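You operate a simulated robot arm through the tools that you are given. There is no shell and no other tool. Be economical: measure what you need, move in short steps, check, and stop when the job is done.

Carry out the task below with a simulated two-armed robot. There is one attempt and no reset: what you move stays moved.

TASK
Push the desk cards drawer shut. Stack the box that says "wipes" from the top of the small table on top of the box marked "pads". Open the markers drawer, put the blue tag on the top of the small table away in the inside of the markers drawer, then shut the drawer. Pick up the purple splitter with one hand, pass it to the other hand and put it on the middle shelf of the tall rack. Stack the 62 white pad from the top of the side bench on top of the 75 white pad. Pull the upper drawer of the cleaning bench open. Any order will do. Set down upright: blue tag.
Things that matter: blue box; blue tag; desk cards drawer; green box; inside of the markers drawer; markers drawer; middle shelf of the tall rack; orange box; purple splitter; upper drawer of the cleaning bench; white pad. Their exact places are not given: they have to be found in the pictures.

It is judged by the outcome, as a careful person would: the job done as asked, and still so three seconds after it is handed in. It fails if anything else is knocked over, pushed out of place, dropped, spilled or broken.

THE ROBOT
Two 7-joint arms with two-finger parallel grippers on one trunk, on a base that drives. Base frame: it is fixed to the floor where the robot stands at the start and does not move with it; the origin is under the middle of the robot, x ahead of it, y to its left, z up. Readings come in mm, rad, newtons and seconds.
The left shoulder is at the start at [62, 199, 931], the right one opposite. With the tool pointing down near the work surface each hand reaches from about 260 to 700 mm from the robot's upright axis, wherever it stands, measured 20 degrees to its own side. Places, roughly: blue box, green box, orange box [1000, -4000, 1000]; blue tag [1250, -4000, 1000]; desk cards drawer [500, 200, 600]; inside of the markers drawer [-3700, -1500, 700]; markers drawer [-3600, -1600, 700]; middle shelf of the tall rack [-4300, -3300, 900]; purple splitter [-1000, -500, 1000]; upper drawer of the cleaning bench [900, 2500, 700]; white pad [-750, 750, 750]. Payload 1.57 kg a hand.
The TCP of each hand is the grasp point between the finger pads, 30 mm short of the fingertips. In the tool frame z runs along the fingers and y along their closing line. Largest opening 110 mm; finger width 24, thickness 12; the body of the gripper, 48 by 112 mm, starts 78 mm behind the TCP.
Orientation is that of the tool frame in the base frame, as [roll, pitch, yaw] about the fixed x, y, z axes, in that order (R = Rz(yaw) Ry(pitch) Rx(roll)). With the fingers straight down and closing along the base's y, the tool's x points along the base's -x, its y along +y and its z along -z.

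THE INTERFACE
- The arms move only by the tool step_arm. It takes "left_rows", "right_rows" or both (then of equal length, played together; a hand with none holds still); each is a list of rows, each an object of numbers (a shift or turn left out is 0, a gripper value left out holds the last): "x", "y", "z": the shift along the base's x, y, z in cm; "rx", "ry", "rz": the turn, a rotation vector about the base's x, y, z in degrees; "hand": the opening, from 0 (shut) to 1 (fully open). In form: [{"x": .., "y": .., "z": .., "rx": .., "ry": .., "rz": .., "hand": ..}, ...]. A call has 1 to 10 rows; each row shifts and turns the commanded pose from where the row before left it. Each row takes 0.2 s and may step no farther than 50 mm and 0.15 rad from the row before; otherwise, or with a gripper value out of range, the whole call is refused. Where a pose cannot be reached the arm comes as near as it can. A force on the tool above 40 N (or 10 N above the force at the start of the call, whichever is more), or a blocked arm, ends the call early, and 0.2 s more pass. The fingers move at their own pace (about 72 mm/s each) and stop on an object; they squeeze with about 34 N. The grip force told is the motor's: it shows also when the fingers shut on nothing. Time passes only in rows, and 0.2 s behind the last, so rows that do not move let the fingers close. The reply holds the time, the measured pose of the TCP, the force on the tool along the base axes, the opening and the grip force, in the units named above and with some noise, with the torque about the TCP (base axes, N m) and any sound that the robot's microphone picked up.
- Cameras (640 x 400 px; columns grow to the right, rows downward): "scene" is now at [87.9, 5.5, 1491.5]; the picture's right is [0.06, -1.00, 0.00], its down [-0.93, -0.05, -0.36] and it looks along [0.36, 0.02, -0.93] (base axes); focal length 214 px, centre (320, 200). "left" rides on the left gripper at [70, -16, -142] in its tool frame; the picture's right is [0.23, 0.97, 0.00], its down [-0.86, 0.20, -0.48] and it looks along [-0.47, 0.11, 0.88] (tool axes); focal length 222 px, centre (320, 200). "right" rides on the right gripper at [70, 16, -141] in its tool frame; the picture's right is [-0.23, 0.97, 0.00], its down [-0.86, -0.20, -0.48] and it looks along [-0.47, -0.11, 0.88] (tool axes); focal length 222 px, centre (320, 200).
- camera(camera): a new picture of that camera. No time passes.
- raise_lower(by): slides the trunk up (or, below 0, down) by that many mm; the arms and the scene camera ride with it, the base frame stays. It gives what a move gives, with no picture.
- base_move(legs): drives the robot by 1 to 6 legs, each [ahead, left, turn to the left] in mm, mm and rad, along the robot's own axes; the way and the turn of a leg run together, so that a leg with both is an arc; at most 1500 mm and 3.142 rad a leg. The arms and the cameras ride along, it lands a little off, and it stops where it bumps. It gives what a move gives.
- head_to(pan, tilt): turns the head with the scene camera to pan (to the left, within 1.501 rad either way) and tilt (down, from -0.506 to 1.204), counted from straight ahead of the robot. It gives what a move gives.
- point_at(camera, pixels): there is no depth. For up to 12 entries [column, row, z] of the newest picture of that camera ("zoom" is the newest enlarged one), the place [x, y] in the base frame at which the ray of that pixel passes the height z, good to about 3 mm. No time passes.
- zoom(camera, box): a new picture of the part [left, top, right, bottom] of that camera's present view, enlarged. No time passes.
- finish_job(): hands the job in; it is judged then, once.

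Keep the steps short. Do not move on a guess: measure, check each grasp and each placing, and mend mistakes. In all there are 131 turns and 162 pictures (those below and enlarged ones count). Leave the grippers open and the arms clear of the work at the hand-in unless told otherwise, and finish with a single line.

The tools are called after "Request:" by a JSON object that holds its "op" and its "data". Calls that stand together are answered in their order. step_arm: Moves the arms, as the interface text tells. Its arguments: {"type":"object","properties":{"left_rows":{"type":"array","items":{"type":"object","properties":{"x":{"type":"number"},"y":{"type":"number"},"z":{"type":"number"},"rx":{"type":"number"},"ry":{"type":"number"},"rz":{"type":"number"},"hand":{"type":"number"}}}},"right_rows":{"type":"array","items":{"type":"object","properties":{"x":{"type":"number"},"y":{"type":"number"},"z":{"type":"number"},"rx":{"type":"number"},"ry":{"type":"number"},"rz":{"type":"number"},"hand":{"type":"number"}}}}},"required":[]} The other tools are called the same way: raise_lower (by) slides the trunk up or down; base_move (legs) drives the base; head_to (pan, tilt) turns the head that bears the scene camera; camera (camera) takes a picture; point_at (camera, pixels) gives the place at which the rays of pixels pass given heights; zoom (camera, box) takes an enlarged picture of a part of a camera's view; finish_job () hands the job in.

At the start:

```text
time: 0.0
left_position: [398.1, 460.9, 1096.0]
left_tcp_rot: [3.141, 0.0, 3.141]
left_wrist_force: [0.4, 0.0, 0.2]
left_wrist_torque: [0.02, 0.0, -0.04]
left_finger_gap: 110.0
left_grip_force: 0.2
right_position: [379.0, 44.9, 1107.5]
right_tcp_rot: [3.138, 0.009, -3.141]
right_wrist_force: [-0.5, 0.5, -0.1]
right_wrist_torque: [-0.02, -0.01, -0.02]
right_finger_gap: 110.1
right_grip_force: 0.1
trunk travel left (down, up): [-525.0, 465.0]
robot x, y, heading: [1.1, -1.8, -0.003]
head pan, tilt: [0.058, 1.201]
```

scene: 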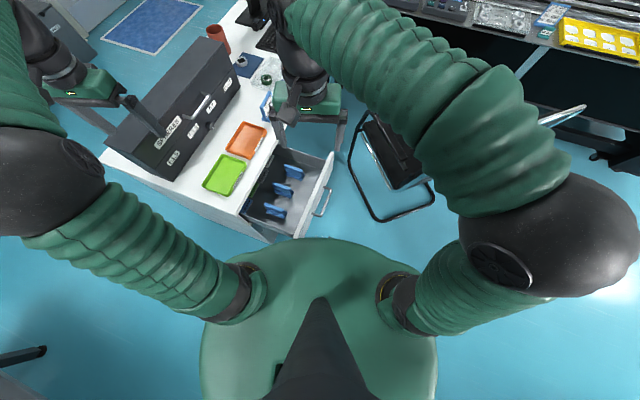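
right: 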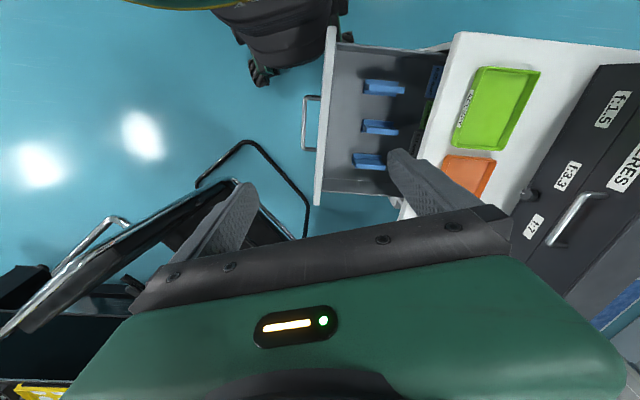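
left: 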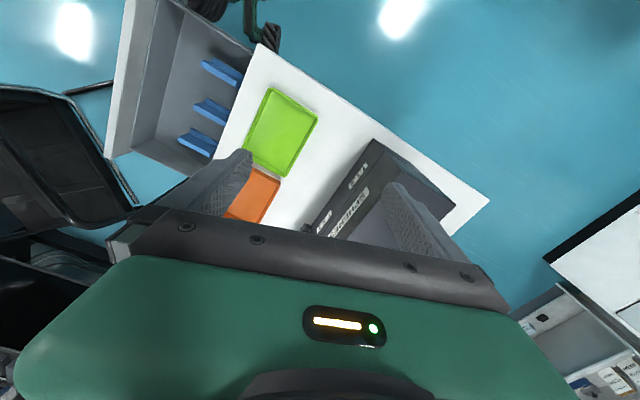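

The open drawer on the desk ahead is in view, with its front at about (315,195) and the handle at (322,200). I'll measure the front panel and the desk edge.

Request:
{"op": "zoom", "data": {"camera": "scene", "box": [180, 80, 380, 260]}}

Request:
{"op": "point_at", "data": {"camera": "scene", "pixels": [[333, 152, 650], [297, 237, 650], [322, 200, 600], [275, 150, 700], [240, 213, 700], [333, 152, 700], [297, 237, 700], [102, 150, 750], [262, 232, 750]]}}

Request:
{"op": "point_at", "data": {"camera": "right", "pixels": [[326, 55, 650], [318, 204, 650], [326, 55, 700], [318, 204, 700], [303, 120, 600], [455, 33, 750]]}}

```text
2.22 times, centred on (280, 170) of scene
```

zoom: 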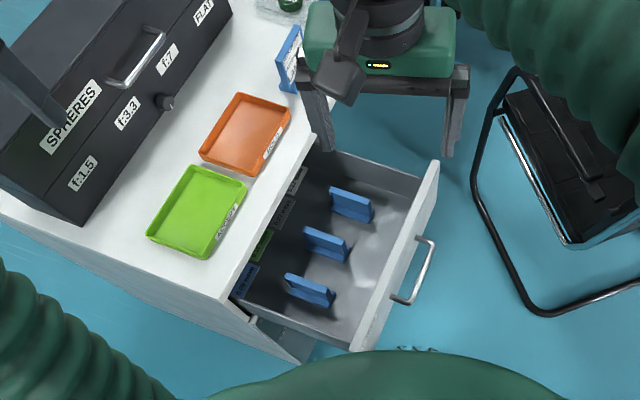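

```text
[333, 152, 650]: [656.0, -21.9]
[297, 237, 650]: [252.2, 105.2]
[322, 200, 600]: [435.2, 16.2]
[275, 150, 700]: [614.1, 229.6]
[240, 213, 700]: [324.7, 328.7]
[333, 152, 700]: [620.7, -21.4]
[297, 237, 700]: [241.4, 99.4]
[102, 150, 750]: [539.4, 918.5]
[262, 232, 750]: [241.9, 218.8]
```

```text
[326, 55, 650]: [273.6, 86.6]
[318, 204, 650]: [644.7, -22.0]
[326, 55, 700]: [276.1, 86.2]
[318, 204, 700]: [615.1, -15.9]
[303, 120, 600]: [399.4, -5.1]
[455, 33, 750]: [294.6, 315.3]
```

Next I'll triangulate the handle and desk-corner heights from both cameras.

Request:
{"op": "point_at", "data": {"camera": "scene", "pixels": [[331, 188, 500], [331, 188, 600], [331, 188, 700], [320, 216, 500], [320, 216, 600], [320, 216, 700], [236, 216, 700], [236, 216, 750], [236, 216, 800]]}}

Request:
{"op": "point_at", "data": {"camera": "right", "pixels": [[303, 148, 500], [303, 148, 600], [303, 148, 700], [304, 97, 500], [304, 97, 600], [304, 97, 700], [455, 33, 700], [455, 33, 750], [455, 33, 800]]}}

Request:
{"op": "zoom", "data": {"camera": "right", "box": [260, 0, 580, 200]}}

```text
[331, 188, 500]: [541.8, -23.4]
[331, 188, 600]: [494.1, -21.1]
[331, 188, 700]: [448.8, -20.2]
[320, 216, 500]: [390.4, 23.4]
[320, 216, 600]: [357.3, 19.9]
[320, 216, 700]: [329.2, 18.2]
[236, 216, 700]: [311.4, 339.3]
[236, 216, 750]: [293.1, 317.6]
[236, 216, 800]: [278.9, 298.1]
```

```text
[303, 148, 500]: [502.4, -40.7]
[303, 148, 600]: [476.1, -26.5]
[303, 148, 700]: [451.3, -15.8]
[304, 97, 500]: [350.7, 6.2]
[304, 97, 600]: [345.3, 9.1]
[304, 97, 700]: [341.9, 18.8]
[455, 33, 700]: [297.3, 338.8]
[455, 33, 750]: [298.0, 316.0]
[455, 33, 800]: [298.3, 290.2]
```

```text
2.00 times, centred on (420, 100) of right
```

zoom: 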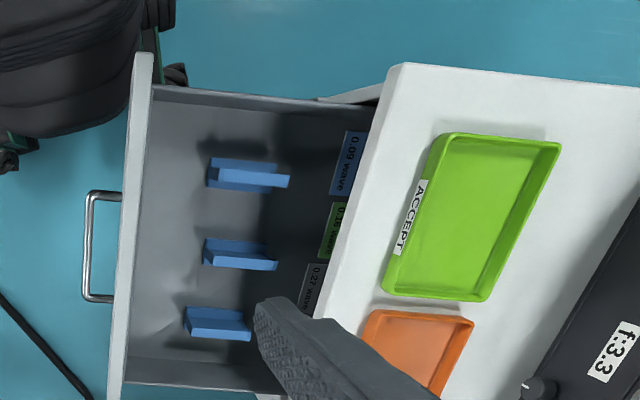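

The desk top is at about z 750. The handle bar is at about z 660, running from (342,14) to (468,-20), so I can push it along (0.295, 0.955). I'll swing the right hand out to the right and bring the left hand across, high up and shut.

Request:
{"op": "step_arm", "data": {"left_rows": [{"y": -5, "hand": 0}, {"y": -5, "rz": -6}, {"y": -5, "rz": -6}, {"y": -5, "rz": -5}, {"y": -5}, {"y": -5}, {"y": -5}, {"y": -5}, {"y": -5}, {"y": -5}], "right_rows": [{"y": -5}, {"y": -5}, {"y": -5}, {"y": -5}, {"y": -5}, {"y": -5}, {"y": -4}, {}, {}, {}]}}

Request:
{"op": "camera", "data": {"camera": "scene"}}

Request:
{"op": "camera", "data": {"camera": "left"}}

```text
time: 2.2
left_position: [396.3, -42.9, 1093.2]
left_tcp_rot: [3.14, -0.002, 2.849]
left_wrist_force: [-0.2, 0.3, 0.4]
left_wrist_torque: [0.0, -0.01, 0.01]
left_finger_gap: 0.0
left_grip_force: 21.2
right_position: [378.3, -300.4, 1105.6]
right_tcp_rot: [3.132, 0.008, 3.139]
right_wrist_force: [-0.1, -0.5, -0.6]
right_wrist_torque: [0.01, -0.02, -0.01]
right_finger_gap: 110.0
right_grip_force: 0.1
trunk travel left (down, up): [-525.0, 465.0]
robot x, y, heading: [4.3, 0.2, -0.0]
head pan, tilt: [0.058, 1.201]
```

```text
156 pictures are left
```

scene: 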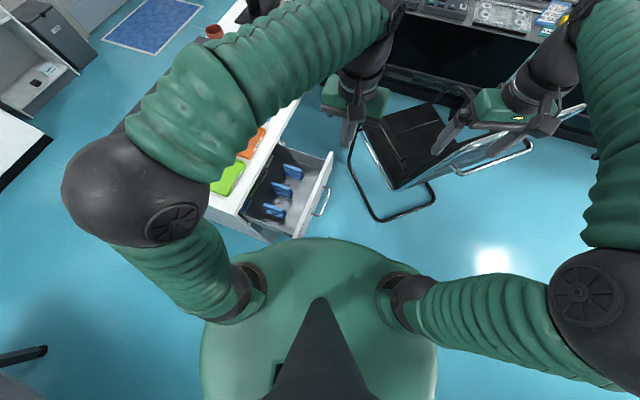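

```text
155 pictures are left
```

left: 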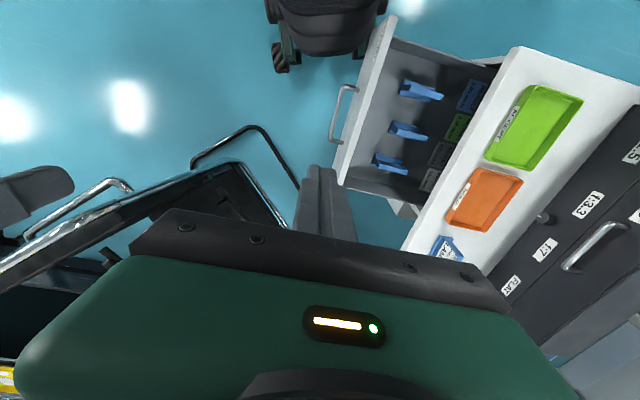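

The chair is near the hand's path, so I'll measure its height before I descend.

Request:
{"op": "point_at", "data": {"camera": "scene", "pixels": [[395, 188, 450], [395, 188, 600], [395, 188, 750], [372, 213, 0], [372, 213, 450], [527, 145, 600], [527, 145, 800], [457, 173, 600], [457, 173, 800]]}}

Request:
{"op": "point_at", "data": {"camera": "left", "pixels": [[243, 163, 450], [243, 163, 600], [243, 163, 750], [192, 163, 0], [192, 163, 450], [25, 238, 600], [25, 238, 800], [125, 183, 600], [125, 183, 800]]}}

```text
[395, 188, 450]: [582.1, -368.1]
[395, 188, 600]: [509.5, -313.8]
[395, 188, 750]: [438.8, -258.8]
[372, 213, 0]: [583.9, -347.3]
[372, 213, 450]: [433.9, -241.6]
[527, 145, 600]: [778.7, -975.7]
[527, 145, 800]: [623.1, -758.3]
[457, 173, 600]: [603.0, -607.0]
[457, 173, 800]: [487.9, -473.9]
```

```text
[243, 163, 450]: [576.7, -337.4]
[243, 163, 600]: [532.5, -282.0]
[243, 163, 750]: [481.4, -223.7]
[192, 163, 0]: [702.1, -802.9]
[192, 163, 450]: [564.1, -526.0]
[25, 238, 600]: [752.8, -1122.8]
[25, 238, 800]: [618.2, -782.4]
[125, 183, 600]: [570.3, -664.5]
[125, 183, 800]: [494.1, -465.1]
```

The chair stays clear of the spot at (385,-68). I'll descend to z 660, on the outer side of the handle.

Request:
{"op": "step_arm", "data": {"left_rows": [{"x": -1, "y": -2.5, "z": -4}, {"z": -4.9}, {"z": -4.9}, {"z": -4.9}, {"z": -4.9}, {"z": -4.9}, {"z": -4.9}, {"z": -4.9}, {"z": -5}]}}

Request:
{"op": "camera", "data": {"camera": "left"}}

Request:
{"op": "camera", "data": {"camera": "scene"}}

```text
time: 4.4
left_position: [406.3, -44.6, 673.4]
left_tcp_rot: [-3.134, 0.021, 2.919]
left_wrist_force: [0.4, -0.4, 0.7]
left_wrist_torque: [0.01, -0.03, 0.01]
left_finger_gap: 0.1
left_grip_force: 21.2
right_position: [375.2, -297.7, 1105.1]
right_tcp_rot: [3.137, 0.012, 3.142]
right_wrist_force: [-0.8, 0.4, -0.6]
right_wrist_torque: [0.03, -0.01, -0.03]
right_finger_gap: 109.8
right_grip_force: 0.0
trunk travel left (down, up): [-525.0, 465.0]
robot x, y, heading: [3.1, -0.5, -0.0]
head pan, tilt: [0.058, 1.201]
stopped in row 9 (left hand): the arm was blocked; the commanded pose is now the measured one
```

```text
154 pictures are left
```

left: 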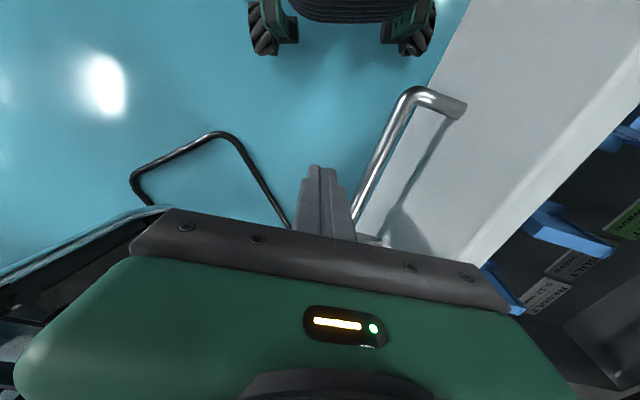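

```text
153 pictures are left
```

scene: 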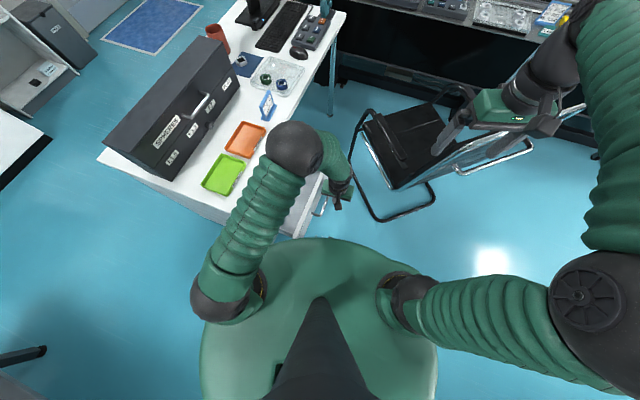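

The fingers are just outside the bar, and the arm stopped at its own limit with no force on it. Now I'll push inward gently.

Request:
{"op": "step_arm", "data": {"left_rows": [{"x": 1, "y": 3}, {"x": 1, "y": 3}, {"x": 1, "y": 3}, {"x": 1, "y": 3}]}}

Request:
{"op": "camera", "data": {"camera": "left"}}

```text
time: 5.4
left_position: [444.0, 74.7, 673.9]
left_tcp_rot: [-3.134, 0.015, 2.908]
left_wrist_force: [0.5, 0.3, 0.1]
left_wrist_torque: [-0.04, 0.0, 0.0]
left_finger_gap: 0.0
left_grip_force: 21.4
right_position: [377.4, -296.3, 1107.1]
right_tcp_rot: [3.137, 0.011, -3.14]
right_wrist_force: [-0.3, -0.5, 0.5]
right_wrist_torque: [0.02, -0.01, 0.0]
right_finger_gap: 109.9
right_grip_force: 0.1
trunk travel left (down, up): [-525.0, 465.0]
robot x, y, heading: [0.1, 2.0, -0.002]
head pan, tilt: [0.058, 1.201]
```

```text
152 pictures are left
```

left: 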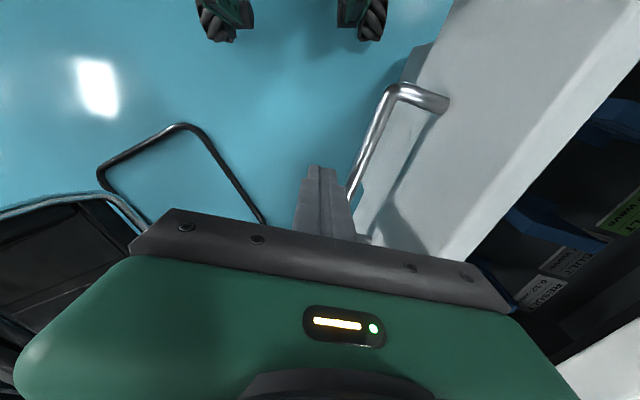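

The drawer is sliding in. I'll keep going until it seats.

Request:
{"op": "step_arm", "data": {"left_rows": [{"x": 0.9, "y": 3}, {"x": 0.9, "y": 3}, {"x": 0.8, "y": 2.5}, {"x": 0.6, "y": 2}, {"x": 0.6, "y": 2}, {"x": 0.3, "y": 1}, {"x": 0.3, "y": 1}, {"x": 0.3, "y": 1}, {"x": 0.3, "y": 1}, {"x": 0.3, "y": 1}]}}

Request:
{"op": "camera", "data": {"camera": "left"}}

Request:
{"op": "zoom", "data": {"camera": "scene", "box": [180, 80, 380, 260]}}

```text
time: 6.9
left_position: [481.7, 201.2, 672.8]
left_tcp_rot: [-3.124, 0.01, 2.893]
left_wrist_force: [-4.4, -14.6, 6.6]
left_wrist_torque: [1.66, -0.69, -0.25]
left_finger_gap: 0.0
left_grip_force: 21.5
right_position: [375.5, -300.8, 1107.1]
right_tcp_rot: [3.135, 0.01, -3.141]
right_wrist_force: [0.4, 1.0, 0.5]
right_wrist_torque: [-0.03, 0.03, 0.02]
right_finger_gap: 110.0
right_grip_force: 0.0
trunk travel left (down, up): [-525.0, 465.0]
robot x, y, heading: [-1.2, -2.1, 0.001]
head pan, tilt: [0.058, 1.201]
stopped in row 7 (left hand): the force on the tool passed its limit at 44 N (the readings are from after the stop); the commanded pose is now the measured one
```

```text
151 pictures are left
```

left: 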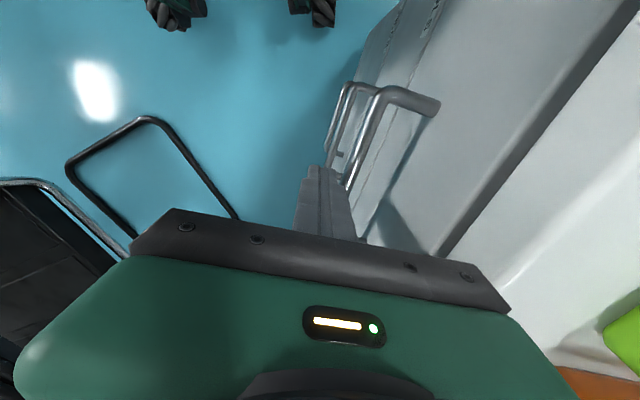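

```text
2.22 times, centred on (280, 170) of scene
```

zoom: 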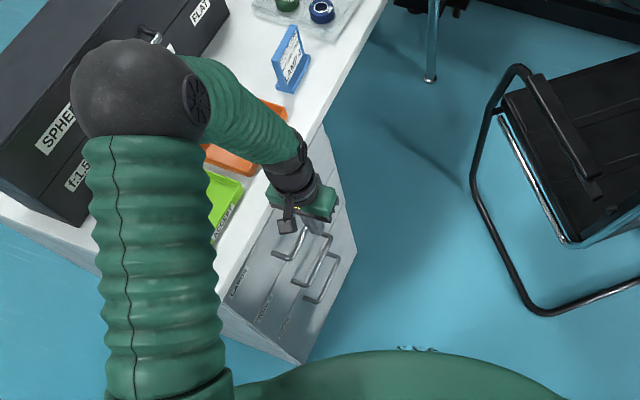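

The force hit 44 N and the front is level with the drawers below it. I'll back off and lift to check.

Request:
{"op": "step_arm", "data": {"left_rows": [{"x": -1.2, "y": -4}, {"x": -1.2, "y": -4}, {"y": -2, "z": 4}, {"z": 5}, {"z": 5}, {"z": 5}, {"z": 5}, {"z": 5}, {"z": 5}, {"z": 5}]}}

Request:
{"op": "zoom", "data": {"camera": "scene", "box": [180, 80, 380, 260]}}

Request:
{"op": "zoom", "data": {"camera": "left", "box": [320, 0, 600, 200]}}

```text
time: 9.1
left_position: [455.3, 103.5, 1060.1]
left_tcp_rot: [-3.127, 0.008, 2.898]
left_wrist_force: [0.4, 0.6, -0.2]
left_wrist_torque: [0.0, 0.0, 0.0]
left_finger_gap: 0.0
left_grip_force: 21.4
right_position: [375.1, -299.1, 1107.5]
right_tcp_rot: [3.134, 0.011, -3.141]
right_wrist_force: [0.0, 0.1, -0.2]
right_wrist_torque: [0.01, -0.04, 0.05]
right_finger_gap: 110.0
right_grip_force: 0.0
trunk travel left (down, up): [-525.0, 465.0]
robot x, y, heading: [0.6, -0.7, 0.0]
head pan, tilt: [0.058, 1.201]
```

```text
2.22 times, centred on (280, 170) of scene
```

zoom: 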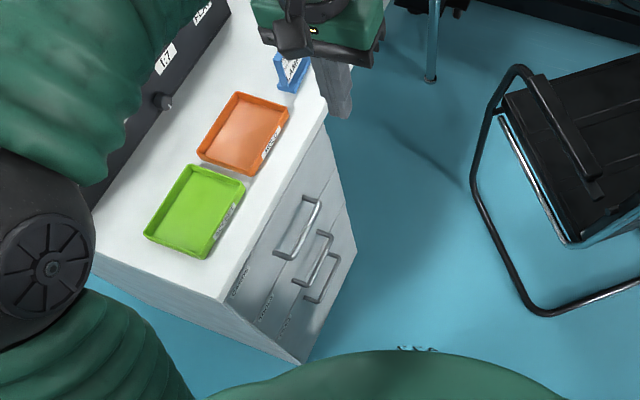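

```text
2.00 times, centred on (460, 100) of left
```

zoom: 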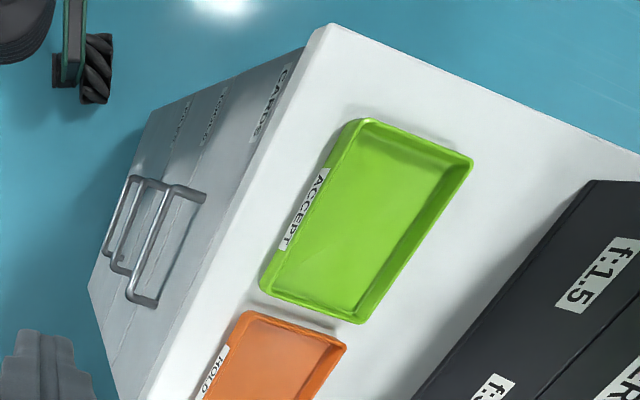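

The cards drawer is shut. I'll pull the arms in for travel and look around to the left, behind and right.

Request:
{"op": "step_arm", "data": {"left_rows": [{"x": -5, "y": 4, "z": 2, "rz": 7, "hand": 1}, {"x": -5, "y": 4, "z": 2, "rz": 7}, {"x": -4, "y": 4}, {"y": 4}], "right_rows": [{"x": -2}, {"x": -2}, {"x": -2}, {}]}}

Request:
{"op": "head_to", "data": {"pan": 1.5, "tilt": 0.6}}

Request:
{"op": "camera", "data": {"camera": "scene"}}

Request:
{"op": "head_to", "data": {"pan": -1.5, "tilt": 0.5}}

Request:
{"op": "camera", "data": {"camera": "scene"}}

Request:
{"op": "head_to", "data": {"pan": 0.6, "tilt": 0.4}}

Request:
{"op": "camera", "data": {"camera": "scene"}}

```text
refused: row 1 steps farther than a row can; nothing moved
```

```text
time: 10.7
left_position: [456.4, 102.9, 1060.0]
left_tcp_rot: [-3.127, 0.009, 2.898]
left_wrist_force: [0.2, 0.0, 0.3]
left_wrist_torque: [0.01, 0.03, 0.02]
left_finger_gap: 0.0
left_grip_force: 21.4
right_position: [375.4, -298.9, 1107.8]
right_tcp_rot: [3.137, 0.011, -3.141]
right_wrist_force: [-0.5, 0.1, 0.2]
right_wrist_torque: [-0.02, -0.01, -0.02]
right_finger_gap: 109.9
right_grip_force: 0.1
trunk travel left (down, up): [-525.0, 465.0]
robot x, y, heading: [-1.8, -3.5, -0.002]
head pan, tilt: [1.499, 0.6]
```

```text
147 pictures are left
```

scene: 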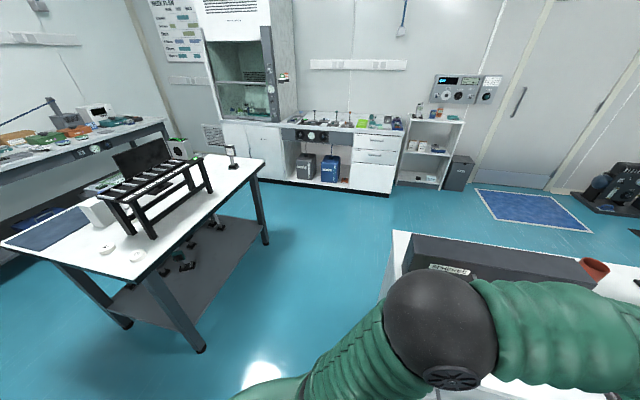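

```text
time: 13.3
left_position: [456.0, 103.1, 1058.8]
left_tcp_rot: [-3.127, 0.007, 2.899]
left_wrist_force: [-0.2, 0.5, -0.8]
left_wrist_torque: [-0.01, 0.02, -0.01]
left_finger_gap: 0.1
left_grip_force: 21.1
right_position: [375.4, -298.1, 1108.7]
right_tcp_rot: [3.137, 0.011, 3.142]
right_wrist_force: [0.0, 0.2, -0.4]
right_wrist_torque: [0.0, 0.01, -0.02]
right_finger_gap: 109.8
right_grip_force: 0.1
trunk travel left (down, up): [-525.0, 465.0]
robot x, y, heading: [-1.2, -1.8, -0.002]
head pan, tilt: [-1.499, 0.499]
```

```text
146 pictures are left
```

scene: 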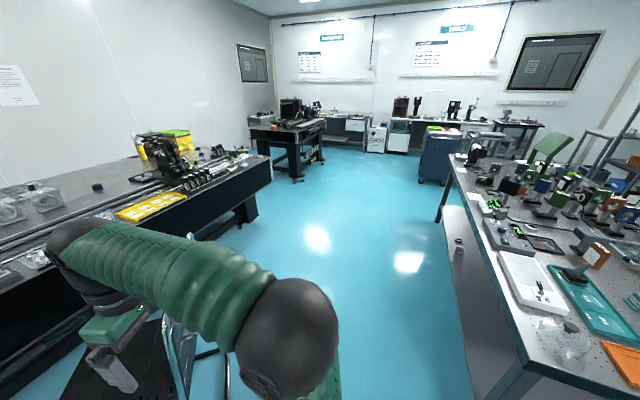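

```text
time: 15.3
left_position: [456.4, 103.2, 1059.3]
left_tcp_rot: [-3.127, 0.008, 2.899]
left_wrist_force: [-0.9, -0.4, -0.3]
left_wrist_torque: [-0.01, 0.0, -0.02]
left_finger_gap: 0.0
left_grip_force: 21.3
right_position: [375.3, -297.9, 1107.2]
right_tcp_rot: [3.137, 0.009, 3.141]
right_wrist_force: [-0.2, -0.4, -1.2]
right_wrist_torque: [0.01, -0.01, 0.0]
right_finger_gap: 110.2
right_grip_force: 0.1
trunk travel left (down, up): [-525.0, 465.0]
robot x, y, heading: [2.7, -0.9, 0.002]
head pan, tilt: [0.6, 0.4]
```

```text
145 pictures are left
```

scene: 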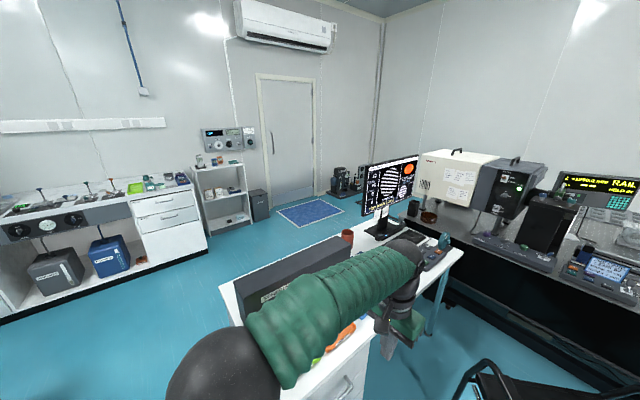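

First I'll tuck the arms with smaller steps, then look left at the side bench for the pads.

Request:
{"op": "step_arm", "data": {"left_rows": [{"x": -3, "y": 3, "z": 2, "rz": 7, "hand": 1}, {"x": -3, "y": 3, "z": 2, "rz": 7}, {"x": -3, "y": 3}, {"x": -3, "y": 3}, {"y": 3}], "right_rows": [{"x": -2}, {"x": -2}, {"x": -2}, {}, {}]}}

Request:
{"op": "head_to", "data": {"pan": 1.5, "tilt": 0.6}}

Request:
{"op": "zoom", "data": {"camera": "scene", "box": [0, 130, 290, 310]}}

Request:
{"op": "point_at", "data": {"camera": "scene", "pixels": [[2, 243, 750], [142, 280, 750], [265, 158, 750], [215, 152, 750], [107, 250, 750], [137, 255, 750], [395, 190, 0], [382, 137, 750], [380, 155, 650], [240, 120, 900], [352, 133, 750]]}}

```text
time: 16.5
left_position: [337.0, 253.9, 1102.1]
left_tcp_rot: [-3.124, 0.007, -3.14]
left_wrist_force: [0.4, 1.0, 0.2]
left_wrist_torque: [-0.02, 0.03, 0.0]
left_finger_gap: 110.0
left_grip_force: 0.0
right_position: [315.4, -302.6, 1109.9]
right_tcp_rot: [3.137, 0.011, 3.141]
right_wrist_force: [0.0, -0.3, 1.2]
right_wrist_torque: [-0.03, 0.01, -0.04]
right_finger_gap: 110.1
right_grip_force: 0.2
trunk travel left (down, up): [-525.0, 465.0]
robot x, y, heading: [-2.8, -0.0, 0.002]
head pan, tilt: [0.6, 0.4]
```

```text
time: 17.7
left_position: [336.9, 253.3, 1103.9]
left_tcp_rot: [-3.126, 0.009, -3.141]
left_wrist_force: [0.1, 1.0, -0.1]
left_wrist_torque: [-0.02, -0.02, -0.04]
left_finger_gap: 110.0
left_grip_force: 0.1
right_position: [314.3, -301.3, 1110.3]
right_tcp_rot: [3.135, 0.011, 3.141]
right_wrist_force: [-0.1, 0.0, -0.5]
right_wrist_torque: [0.0, 0.04, 0.01]
right_finger_gap: 109.9
right_grip_force: 0.0
trunk travel left (down, up): [-525.0, 465.0]
robot x, y, heading: [-0.4, -0.7, -0.002]
head pan, tilt: [1.499, 0.6]
```

```text
2.21 times, centred on (145, 220) of scene
```

zoom: 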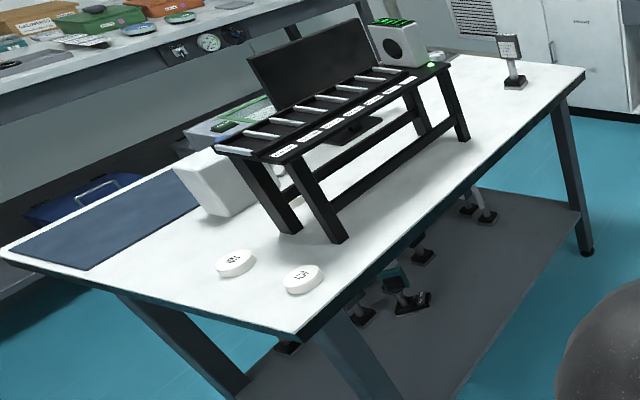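

```text
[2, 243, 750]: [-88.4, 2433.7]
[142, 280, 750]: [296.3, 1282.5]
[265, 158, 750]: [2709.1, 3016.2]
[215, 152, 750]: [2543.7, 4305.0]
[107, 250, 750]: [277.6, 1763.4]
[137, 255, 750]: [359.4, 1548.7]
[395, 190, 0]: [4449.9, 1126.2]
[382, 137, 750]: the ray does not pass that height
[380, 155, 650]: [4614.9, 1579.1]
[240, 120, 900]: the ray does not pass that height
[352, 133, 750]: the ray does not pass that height
```

Those results belonged to the older picture. I'll re-measure on the new zoom: table corners (5,252), (300,332), (585,72) and pads (236,263), (303,278).

Request:
{"op": "point_at", "data": {"camera": "zoom", "pixels": [[5, 252, 750], [300, 332, 750], [585, 72, 750], [236, 263, 770], [303, 278, 770], [440, 55, 750], [275, 155, 900], [335, 240, 750], [450, 65, 950]]}}

Request:
{"op": "zoom", "data": {"camera": "scene", "box": [200, 60, 480, 235]}}

Request:
{"op": "point_at", "data": {"camera": "zoom", "pixels": [[436, 308, 0], [342, 285, 0], [350, 200, 700], [450, 225, 700], [350, 160, 850], [450, 175, 850], [445, 180, 850]]}}

```text
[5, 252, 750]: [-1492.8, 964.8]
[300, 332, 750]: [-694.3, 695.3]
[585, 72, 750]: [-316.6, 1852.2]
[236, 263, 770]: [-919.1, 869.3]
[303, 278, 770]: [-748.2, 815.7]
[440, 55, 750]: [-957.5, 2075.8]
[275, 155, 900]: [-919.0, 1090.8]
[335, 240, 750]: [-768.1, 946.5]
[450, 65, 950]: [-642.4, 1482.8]
```

```text
2.29 times, centred on (340, 148) of scene
```

zoom: 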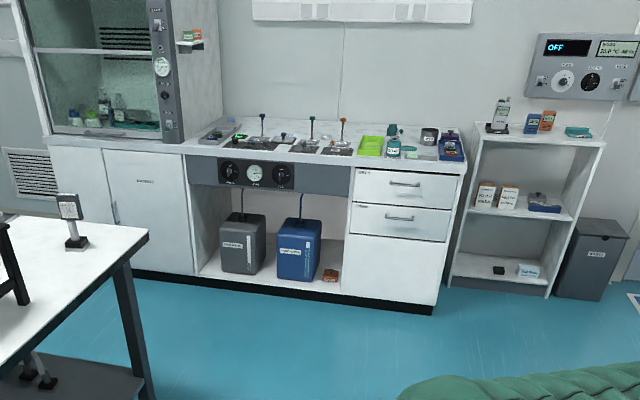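

```text
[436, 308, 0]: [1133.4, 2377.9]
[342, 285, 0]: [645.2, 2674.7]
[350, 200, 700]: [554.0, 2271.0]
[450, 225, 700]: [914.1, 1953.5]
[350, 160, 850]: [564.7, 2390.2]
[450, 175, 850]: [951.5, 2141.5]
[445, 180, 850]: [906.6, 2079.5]
```

The side bench's short edge faces me along a direction of about (0.32, 0.95), and the pads sit at (-919,869) and (-748,816). Before I drive there I'll check how far the optical bench on the right reaches.

Request:
{"op": "head_to", "data": {"pan": -1.5, "tilt": 0.75}}

Request:
{"op": "camera", "data": {"camera": "scene"}}

Request:
{"op": "point_at", "data": {"camera": "scene", "pixels": [[452, 100, 900], [520, 340, 900], [560, 390, 900], [600, 330, 900], [500, 300, 900]]}}

```text
time: 20.3
left_position: [337.6, 253.8, 1104.9]
left_tcp_rot: [-3.124, 0.009, -3.141]
left_wrist_force: [-0.8, -0.1, 0.5]
left_wrist_torque: [0.0, -0.02, -0.01]
left_finger_gap: 110.1
left_grip_force: 0.0
right_position: [314.3, -302.2, 1109.9]
right_tcp_rot: [3.138, 0.012, 3.141]
right_wrist_force: [-0.6, 0.1, -0.4]
right_wrist_torque: [-0.01, 0.01, 0.0]
right_finger_gap: 110.2
right_grip_force: 0.1
trunk travel left (down, up): [-525.0, 465.0]
robot x, y, heading: [-2.1, 3.4, -0.001]
head pan, tilt: [-1.499, 0.75]
```

```text
142 pictures are left
```

scene: 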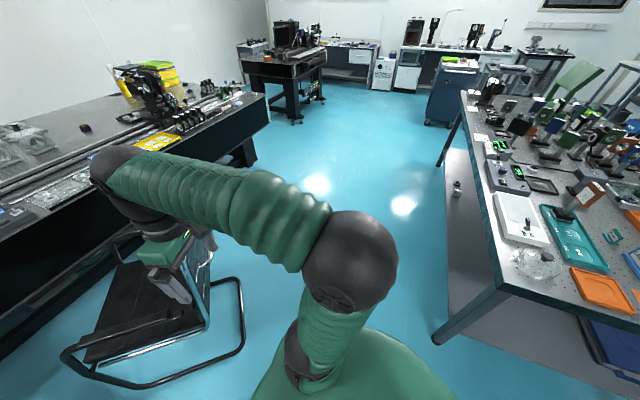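

```text
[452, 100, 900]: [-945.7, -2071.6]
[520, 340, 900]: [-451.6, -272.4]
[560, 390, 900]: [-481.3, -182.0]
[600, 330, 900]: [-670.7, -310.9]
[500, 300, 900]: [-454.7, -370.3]
```

The optical bench corner is near (-475,-385), so the corridor is wide enough. I'll turn to face the side bench, then slide left to it.

Request:
{"op": "base_move", "data": {"legs": [[0, 0, 1.245], [0, 1030, 0]]}}

Request:
{"op": "head_to", "data": {"pan": 0, "tilt": 1.0}}

Request:
{"op": "camera", "data": {"camera": "scene"}}

```text
time: 28.7
left_position: [-1093.8, 746.5, 1103.8]
left_tcp_rot: [-3.13, 0.009, -1.917]
left_wrist_force: [-0.3, 0.3, -0.2]
left_wrist_torque: [0.0, 0.0, 0.0]
left_finger_gap: 109.8
left_grip_force: 0.1
right_position: [-580.1, 536.9, 1109.7]
right_tcp_rot: [3.135, 0.011, -1.917]
right_wrist_force: [-0.4, 0.9, -0.7]
right_wrist_torque: [0.01, 0.02, 0.0]
right_finger_gap: 110.1
right_grip_force: 0.0
trunk travel left (down, up): [-525.0, 465.0]
robot x, y, heading: [-969.8, 339.1, 1.227]
head pan, tilt: [-1.499, 0.75]
```

```text
time: 30.3
left_position: [-1095.6, 746.3, 1103.7]
left_tcp_rot: [-3.126, 0.009, -1.916]
left_wrist_force: [-0.1, -0.6, -0.5]
left_wrist_torque: [0.01, -0.03, 0.02]
left_finger_gap: 109.9
left_grip_force: 0.2
right_position: [-580.9, 536.5, 1109.3]
right_tcp_rot: [3.135, 0.009, -1.917]
right_wrist_force: [-0.4, -0.2, -0.5]
right_wrist_torque: [-0.01, 0.01, -0.02]
right_finger_gap: 110.0
right_grip_force: 0.0
trunk travel left (down, up): [-525.0, 465.0]
robot x, y, heading: [-968.4, 345.1, 1.225]
head pan, tilt: [0.0, 1.0]
```

```text
141 pictures are left
```

scene: 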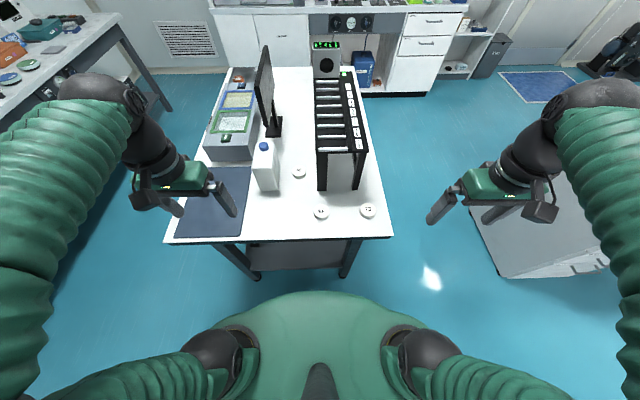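

There are three white pads, at (299,172), (321,212) and (368,210). I'll zoom to read the labels.

Request:
{"op": "zoom", "data": {"camera": "scene", "box": [260, 150, 400, 237]}}

Request:
{"op": "point_at", "data": {"camera": "scene", "pixels": [[299, 172, 770], [321, 212, 770], [368, 210, 770], [165, 242, 750], [393, 236, 750], [320, 185, 900], [355, 180, 750], [320, 188, 750]]}}

```text
4.57 times, centred on (330, 194) of scene
```

zoom: 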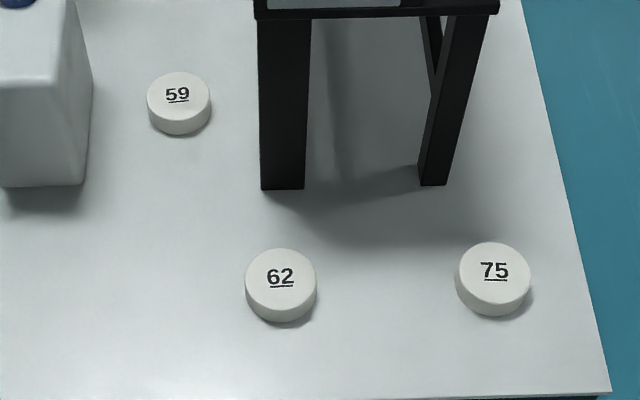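

```text
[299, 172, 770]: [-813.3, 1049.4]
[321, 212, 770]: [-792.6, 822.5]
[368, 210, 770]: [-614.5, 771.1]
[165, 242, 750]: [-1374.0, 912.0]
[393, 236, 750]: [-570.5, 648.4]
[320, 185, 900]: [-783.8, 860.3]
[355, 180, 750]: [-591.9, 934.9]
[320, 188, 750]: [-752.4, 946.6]
```

My assumed height may be off, since the two views disagree. I'll check with the left and right hand cameras.

Request:
{"op": "camera", "data": {"camera": "left"}}

Request:
{"op": "camera", "data": {"camera": "right"}}

Request:
{"op": "point_at", "data": {"camera": "scene", "pixels": [[321, 206, 850], [321, 206, 900], [321, 206, 950], [368, 204, 850], [368, 204, 900], [368, 204, 950], [393, 236, 850], [393, 236, 900], [165, 242, 850], [165, 242, 900]]}}

```text
139 pictures are left
```

left: 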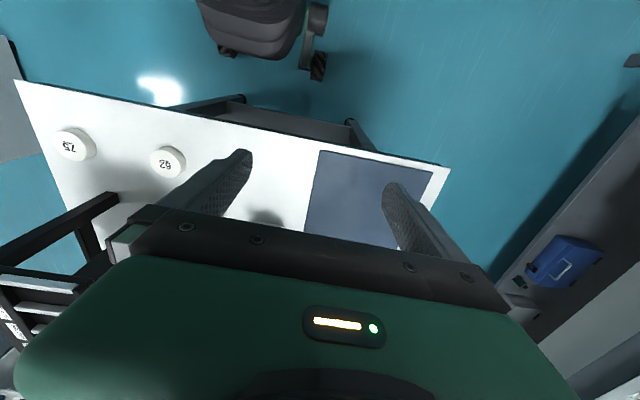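

```text
138 pictures are left
```

right: 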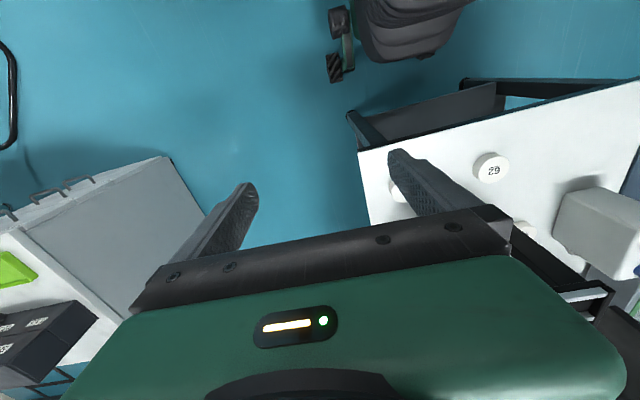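

```text
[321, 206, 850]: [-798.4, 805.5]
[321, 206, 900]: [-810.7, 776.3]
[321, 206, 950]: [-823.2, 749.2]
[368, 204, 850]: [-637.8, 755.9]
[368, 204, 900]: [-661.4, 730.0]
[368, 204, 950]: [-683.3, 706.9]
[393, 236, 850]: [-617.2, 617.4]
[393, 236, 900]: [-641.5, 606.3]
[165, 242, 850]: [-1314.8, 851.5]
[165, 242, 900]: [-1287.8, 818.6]
```

Request:
{"op": "point_at", "data": {"camera": "left", "pixels": [[167, 166, 750], [167, 166, 800], [167, 166, 850], [167, 166, 900], [74, 147, 750], [74, 147, 800], [74, 147, 850], [74, 147, 900], [15, 80, 850], [448, 168, 850]]}}

Request:
{"op": "point_at", "data": {"camera": "right", "pixels": [[494, 172, 750], [494, 172, 800], [494, 172, 850], [494, 172, 900], [358, 150, 750], [358, 150, 800], [358, 150, 850], [358, 150, 900]]}}

```text
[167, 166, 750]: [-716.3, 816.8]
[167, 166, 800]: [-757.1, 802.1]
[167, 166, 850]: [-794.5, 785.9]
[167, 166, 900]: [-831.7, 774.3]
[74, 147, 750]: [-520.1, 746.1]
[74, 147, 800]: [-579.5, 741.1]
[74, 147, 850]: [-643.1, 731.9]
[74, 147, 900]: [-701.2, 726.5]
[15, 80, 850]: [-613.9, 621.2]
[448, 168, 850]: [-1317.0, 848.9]
```

```text
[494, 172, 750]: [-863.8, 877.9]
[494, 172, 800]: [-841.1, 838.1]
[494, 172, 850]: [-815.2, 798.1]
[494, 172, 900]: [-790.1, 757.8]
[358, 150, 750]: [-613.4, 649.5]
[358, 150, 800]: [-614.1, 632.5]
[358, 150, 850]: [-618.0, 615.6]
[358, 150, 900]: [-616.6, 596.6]
```

The table top is at z≈850. Now the pad centres at about z 870.

Request:
{"op": "zoom", "data": {"camera": "left", "box": [30, 100, 210, 212]}}

Request:
{"op": "point_at", "data": {"camera": "scene", "pixels": [[321.5, 210, 870], [368, 208.5, 870], [321.5, 212.5, 850], [368, 211, 850]]}}

```text
3.56 times, centred on (120, 156) of left
```

zoom: 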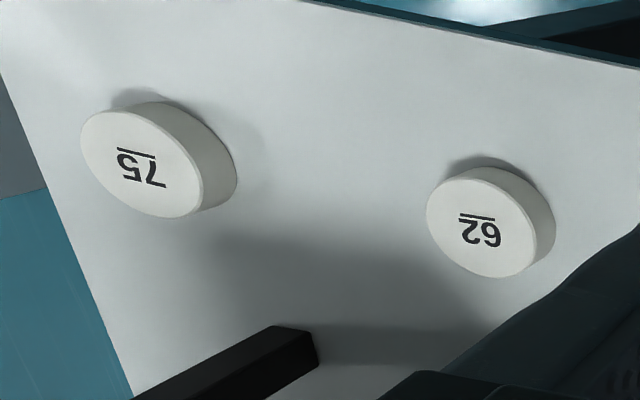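

```text
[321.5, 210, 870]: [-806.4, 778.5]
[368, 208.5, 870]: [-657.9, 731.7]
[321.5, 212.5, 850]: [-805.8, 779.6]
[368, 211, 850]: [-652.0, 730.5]
```

Request:
{"op": "point_at", "data": {"camera": "zoom", "pixels": [[140, 163, 870], [140, 163, 880], [80, 150, 870], [203, 180, 870], [481, 222, 870], [481, 222, 880], [427, 215, 870], [536, 232, 870], [555, 222, 850], [237, 180, 850]]}}

```text
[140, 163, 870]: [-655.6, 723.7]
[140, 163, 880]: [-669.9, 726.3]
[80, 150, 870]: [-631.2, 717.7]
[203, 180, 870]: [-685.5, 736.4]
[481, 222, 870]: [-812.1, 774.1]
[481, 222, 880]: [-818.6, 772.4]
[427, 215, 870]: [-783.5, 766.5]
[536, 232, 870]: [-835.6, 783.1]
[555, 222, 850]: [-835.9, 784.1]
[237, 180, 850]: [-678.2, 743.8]
```

Pad 62 is at (-809,776) and pad 75 at (-657,728), both about 54 mm wide with tops near 870. I'll check the rack's clearance.

Request:
{"op": "point_at", "data": {"camera": "scene", "pixels": [[322, 191, 850], [355, 190, 850], [318, 152, 1000], [367, 150, 1000], [318, 152, 1050], [367, 150, 1050], [318, 152, 950], [367, 150, 950]]}}

Request:
{"op": "point_at", "data": {"camera": "left", "pixels": [[112, 195, 850], [112, 195, 900], [5, 265, 1000], [80, 290, 1000], [5, 265, 1050], [80, 290, 1050]]}}

```text
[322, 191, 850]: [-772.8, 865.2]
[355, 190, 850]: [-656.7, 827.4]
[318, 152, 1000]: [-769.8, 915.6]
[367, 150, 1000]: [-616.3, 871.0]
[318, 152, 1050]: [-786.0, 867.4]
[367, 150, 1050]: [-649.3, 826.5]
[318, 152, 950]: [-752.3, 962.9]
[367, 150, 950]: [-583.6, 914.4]
```

```text
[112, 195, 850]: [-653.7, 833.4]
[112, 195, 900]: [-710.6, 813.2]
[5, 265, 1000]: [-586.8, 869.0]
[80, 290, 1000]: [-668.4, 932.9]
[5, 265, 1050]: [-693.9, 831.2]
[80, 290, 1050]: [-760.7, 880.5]
```

The rack front is 93 mm beyond the pads, which is enough. I'll move the right hand over pad 62 and part-way down.

Request:
{"op": "step_arm", "data": {"right_rows": [{"x": -3.26, "y": 3.42, "hand": 1}, {"x": -3.26, "y": 3.42}, {"x": -3.26, "y": 3.42}, {"x": -3.26, "y": 3.42}, {"x": -3.26, "y": 3.42}, {"x": -3.26, "y": 3.42}, {"x": -3.26, "y": 3.42}, {"z": -4.8}, {"z": -4.8}, {"z": -4.8}]}}

Request:
{"op": "camera", "data": {"camera": "right"}}

Request:
{"op": "camera", "data": {"camera": "scene"}}

```text
time: 32.5
left_position: [-1095.7, 749.1, 1104.1]
left_tcp_rot: [-3.124, 0.008, -1.916]
left_wrist_force: [-0.3, 0.7, -0.1]
left_wrist_torque: [-0.04, 0.02, 0.0]
left_finger_gap: 110.1
left_grip_force: 0.1
right_position: [-809.1, 777.6, 969.0]
right_tcp_rot: [3.137, 0.01, -1.917]
right_wrist_force: [0.4, 0.2, -0.5]
right_wrist_torque: [-0.01, -0.03, -0.02]
right_finger_gap: 109.8
right_grip_force: 0.1
trunk travel left (down, up): [-525.0, 465.0]
robot x, y, heading: [-970.0, 342.1, 1.227]
head pan, tilt: [0.0, 1.0]
```

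```text
136 pictures are left
```

right: 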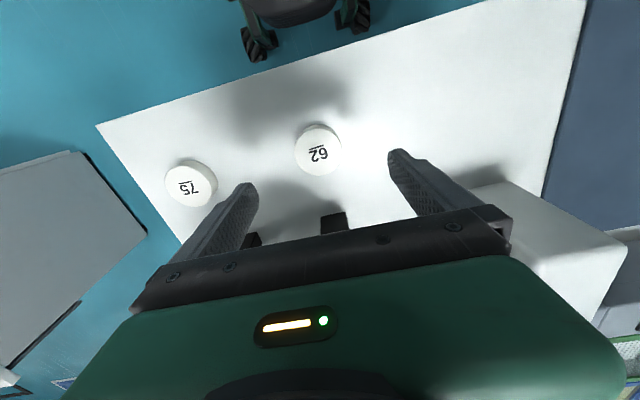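

```text
135 pictures are left
```

scene: 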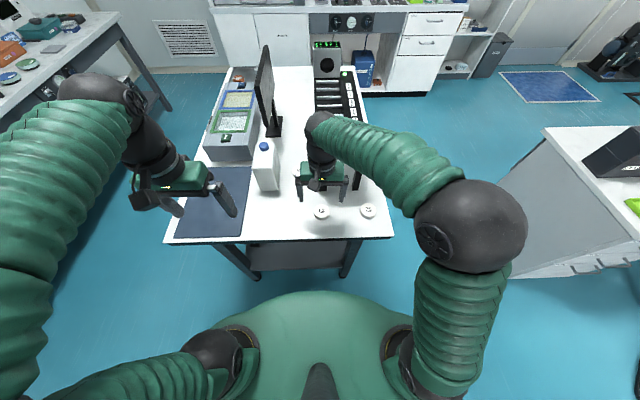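

I'll re-measure both pads from this closer camera.

Request:
{"op": "point_at", "data": {"camera": "right", "pixels": [[318, 150, 870], [318, 147, 870], [190, 186, 870], [318, 157, 850], [187, 182, 870], [333, 222, 850], [253, 240, 850]]}}

Request:
{"op": "zoom", "data": {"camera": "right", "box": [150, 100, 360, 230]}}

```text
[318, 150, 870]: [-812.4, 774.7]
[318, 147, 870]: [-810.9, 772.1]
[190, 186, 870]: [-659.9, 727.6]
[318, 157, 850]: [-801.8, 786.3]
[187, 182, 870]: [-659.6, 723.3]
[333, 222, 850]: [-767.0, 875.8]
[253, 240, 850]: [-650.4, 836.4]
```

```text
3.05 times, centred on (255, 165) of right
```

zoom: 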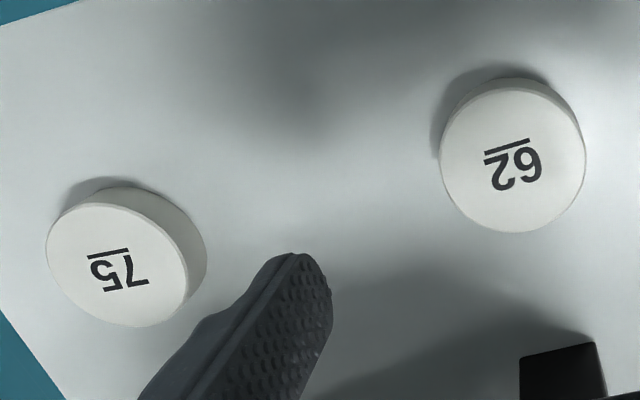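

I'll go down to TCP z 886, with the tips about 6 mm over the table, and close.

Request:
{"op": "step_arm", "data": {"right_rows": [{"x": -0.3, "z": -4}, {"z": -3}, {"z": -1.3}, {"hand": 0}, {}, {}, {}, {}]}}

Request:
{"op": "camera", "data": {"camera": "right"}}

```text
time: 34.3
left_position: [-1096.2, 746.8, 1102.4]
left_tcp_rot: [-3.125, 0.009, -1.916]
left_wrist_force: [-0.3, -0.4, -0.8]
left_wrist_torque: [-0.05, 0.03, 0.01]
left_finger_gap: 110.0
left_grip_force: 0.1
right_position: [-812.0, 774.5, 886.7]
right_tcp_rot: [3.138, 0.01, -1.918]
right_wrist_force: [-0.5, -0.3, -0.4]
right_wrist_torque: [-0.01, -0.01, 0.01]
right_finger_gap: 52.3
right_grip_force: 33.9
trunk travel left (down, up): [-525.0, 465.0]
robot x, y, heading: [-970.6, 338.8, 1.223]
head pan, tilt: [0.0, 1.0]
```

```text
133 pictures are left
```

right: 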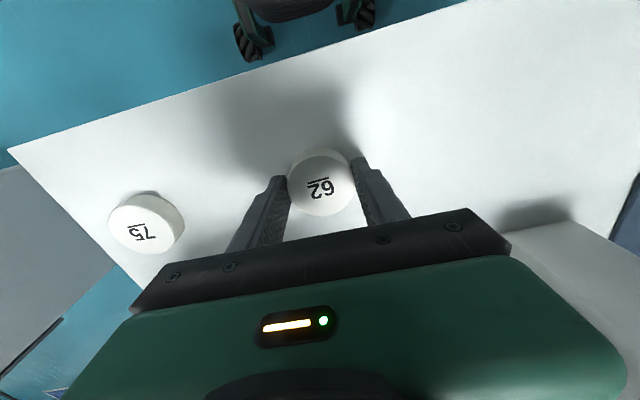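

It's gripped, with a gap of 52 mm. I'll lift 6 cm and check the offset between the held pad and the TCP.

Request:
{"op": "step_arm", "data": {"right_rows": [{"z": 3}, {"z": 3}, {}]}}

Request:
{"op": "zoom", "data": {"camera": "right", "box": [90, 110, 430, 320]}}

```text
time: 35.1
left_position: [-1094.7, 746.9, 1102.5]
left_tcp_rot: [-3.125, 0.01, -1.916]
left_wrist_force: [1.3, 0.8, -1.0]
left_wrist_torque: [0.04, 0.05, -0.03]
left_finger_gap: 110.3
left_grip_force: 0.0
right_position: [-812.7, 774.2, 944.5]
right_tcp_rot: [3.138, 0.01, -1.918]
right_wrist_force: [0.3, -0.5, -0.7]
right_wrist_torque: [-0.02, 0.01, -0.01]
right_finger_gap: 52.2
right_grip_force: 34.1
trunk travel left (down, up): [-525.0, 465.0]
robot x, y, heading: [-972.0, 341.9, 1.223]
head pan, tilt: [0.0, 1.0]
```

```text
1.88 times, centred on (260, 215) of right
```

zoom: 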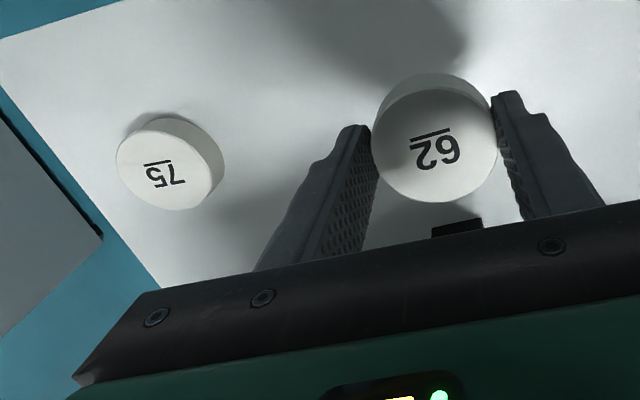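

Request:
{"op": "point_at", "data": {"camera": "zoom", "pixels": [[435, 146, 928], [435, 146, 935], [164, 168, 870], [164, 168, 875], [118, 160, 870], [211, 178, 870], [373, 140, 928], [497, 150, 928]]}}

```text
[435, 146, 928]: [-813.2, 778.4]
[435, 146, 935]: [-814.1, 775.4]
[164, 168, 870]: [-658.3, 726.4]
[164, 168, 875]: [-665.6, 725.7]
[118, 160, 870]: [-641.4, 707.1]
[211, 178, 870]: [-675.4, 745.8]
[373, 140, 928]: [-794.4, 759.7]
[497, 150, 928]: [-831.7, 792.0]
```

The pad's offset from the TCP is about zero. I'll shift over pad 75 and come down to about z 915.

Request:
{"op": "step_arm", "data": {"right_rows": [{"x": 3.9, "y": -1.23}, {"x": 3.9, "y": -1.23}, {"x": 3.9, "y": -1.23}, {"x": 3.85, "y": -1.23}, {"z": -1.5}, {"z": -1.3}, {}]}}

Request:
{"op": "zoom", "data": {"camera": "right", "box": [200, 90, 440, 240]}}

```text
time: 36.7
left_position: [-1096.2, 746.0, 1103.8]
left_tcp_rot: [-3.126, 0.01, -1.915]
left_wrist_force: [0.7, -0.6, 0.1]
left_wrist_torque: [-0.01, 0.0, 0.02]
left_finger_gap: 110.0
left_grip_force: 0.1
right_position: [-656.8, 728.3, 916.0]
right_tcp_rot: [3.138, 0.011, -1.918]
right_wrist_force: [-0.3, 0.5, -0.5]
right_wrist_torque: [0.0, -0.02, -0.04]
right_finger_gap: 52.4
right_grip_force: 34.3
trunk travel left (down, up): [-525.0, 465.0]
robot x, y, heading: [-970.5, 340.6, 1.224]
head pan, tilt: [0.0, 1.0]
```

```text
2.67 times, centred on (320, 165) of right
```

zoom: 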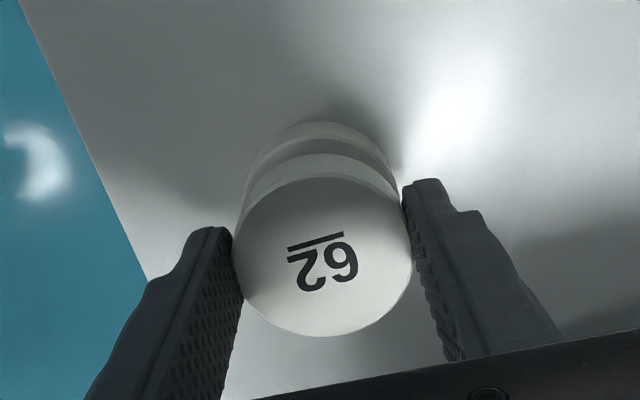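

It's well aligned. I'll lower in 2–3 mm steps until contact.

Request:
{"op": "step_arm", "data": {"right_rows": [{"z": -0.3}, {"z": -0.3}, {"z": -0.2}, {}]}}

Request:
{"op": "zoom", "data": {"camera": "right", "box": [200, 90, 440, 240]}}

```text
time: 37.7
left_position: [-1095.7, 747.3, 1104.2]
left_tcp_rot: [-3.126, 0.009, -1.915]
left_wrist_force: [-0.3, 0.8, 0.3]
left_wrist_torque: [0.03, 0.01, 0.01]
left_finger_gap: 110.0
left_grip_force: 0.0
right_position: [-656.8, 726.4, 907.1]
right_tcp_rot: [3.136, 0.01, -1.917]
right_wrist_force: [1.1, -0.8, 0.0]
right_wrist_torque: [0.01, 0.0, 0.03]
right_finger_gap: 51.9
right_grip_force: 33.7
trunk travel left (down, up): [-525.0, 465.0]
robot x, y, heading: [-971.6, 343.7, 1.219]
head pan, tilt: [0.0, 1.0]
```

```text
2.67 times, centred on (320, 165) of right
```

zoom: 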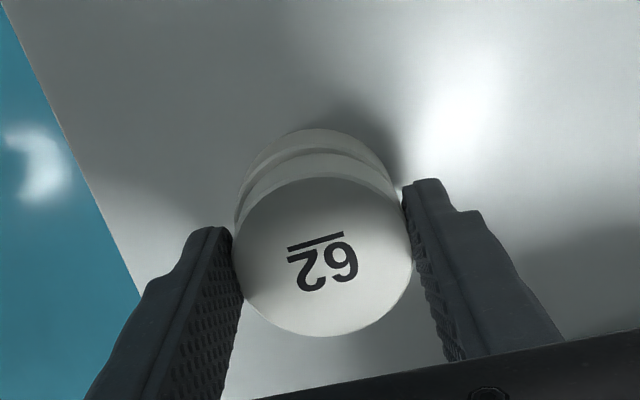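

Request:
{"op": "step_arm", "data": {"right_rows": [{"z": -0.2}, {"z": -0.2}, {}]}}

Request:
{"op": "zoom", "data": {"camera": "right", "box": [200, 90, 440, 240]}}

```text
time: 38.5
left_position: [-1096.5, 745.0, 1105.0]
left_tcp_rot: [-3.127, 0.011, -1.916]
left_wrist_force: [-0.3, -0.4, -0.9]
left_wrist_torque: [-0.01, -0.02, 0.01]
left_finger_gap: 110.0
left_grip_force: 0.1
right_position: [-658.0, 728.3, 904.6]
right_tcp_rot: [3.139, 0.017, -1.92]
right_wrist_force: [4.4, 1.5, 24.9]
right_wrist_torque: [-0.08, -0.23, -0.06]
right_finger_gap: 52.1
right_grip_force: 34.5
trunk travel left (down, up): [-525.0, 465.0]
robot x, y, heading: [-969.7, 343.2, 1.223]
head pan, tilt: [0.0, 1.0]
```

```text
2.67 times, centred on (320, 165) of right
```

zoom: 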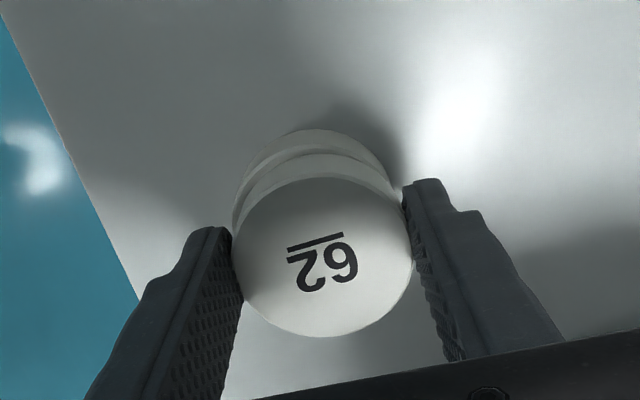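

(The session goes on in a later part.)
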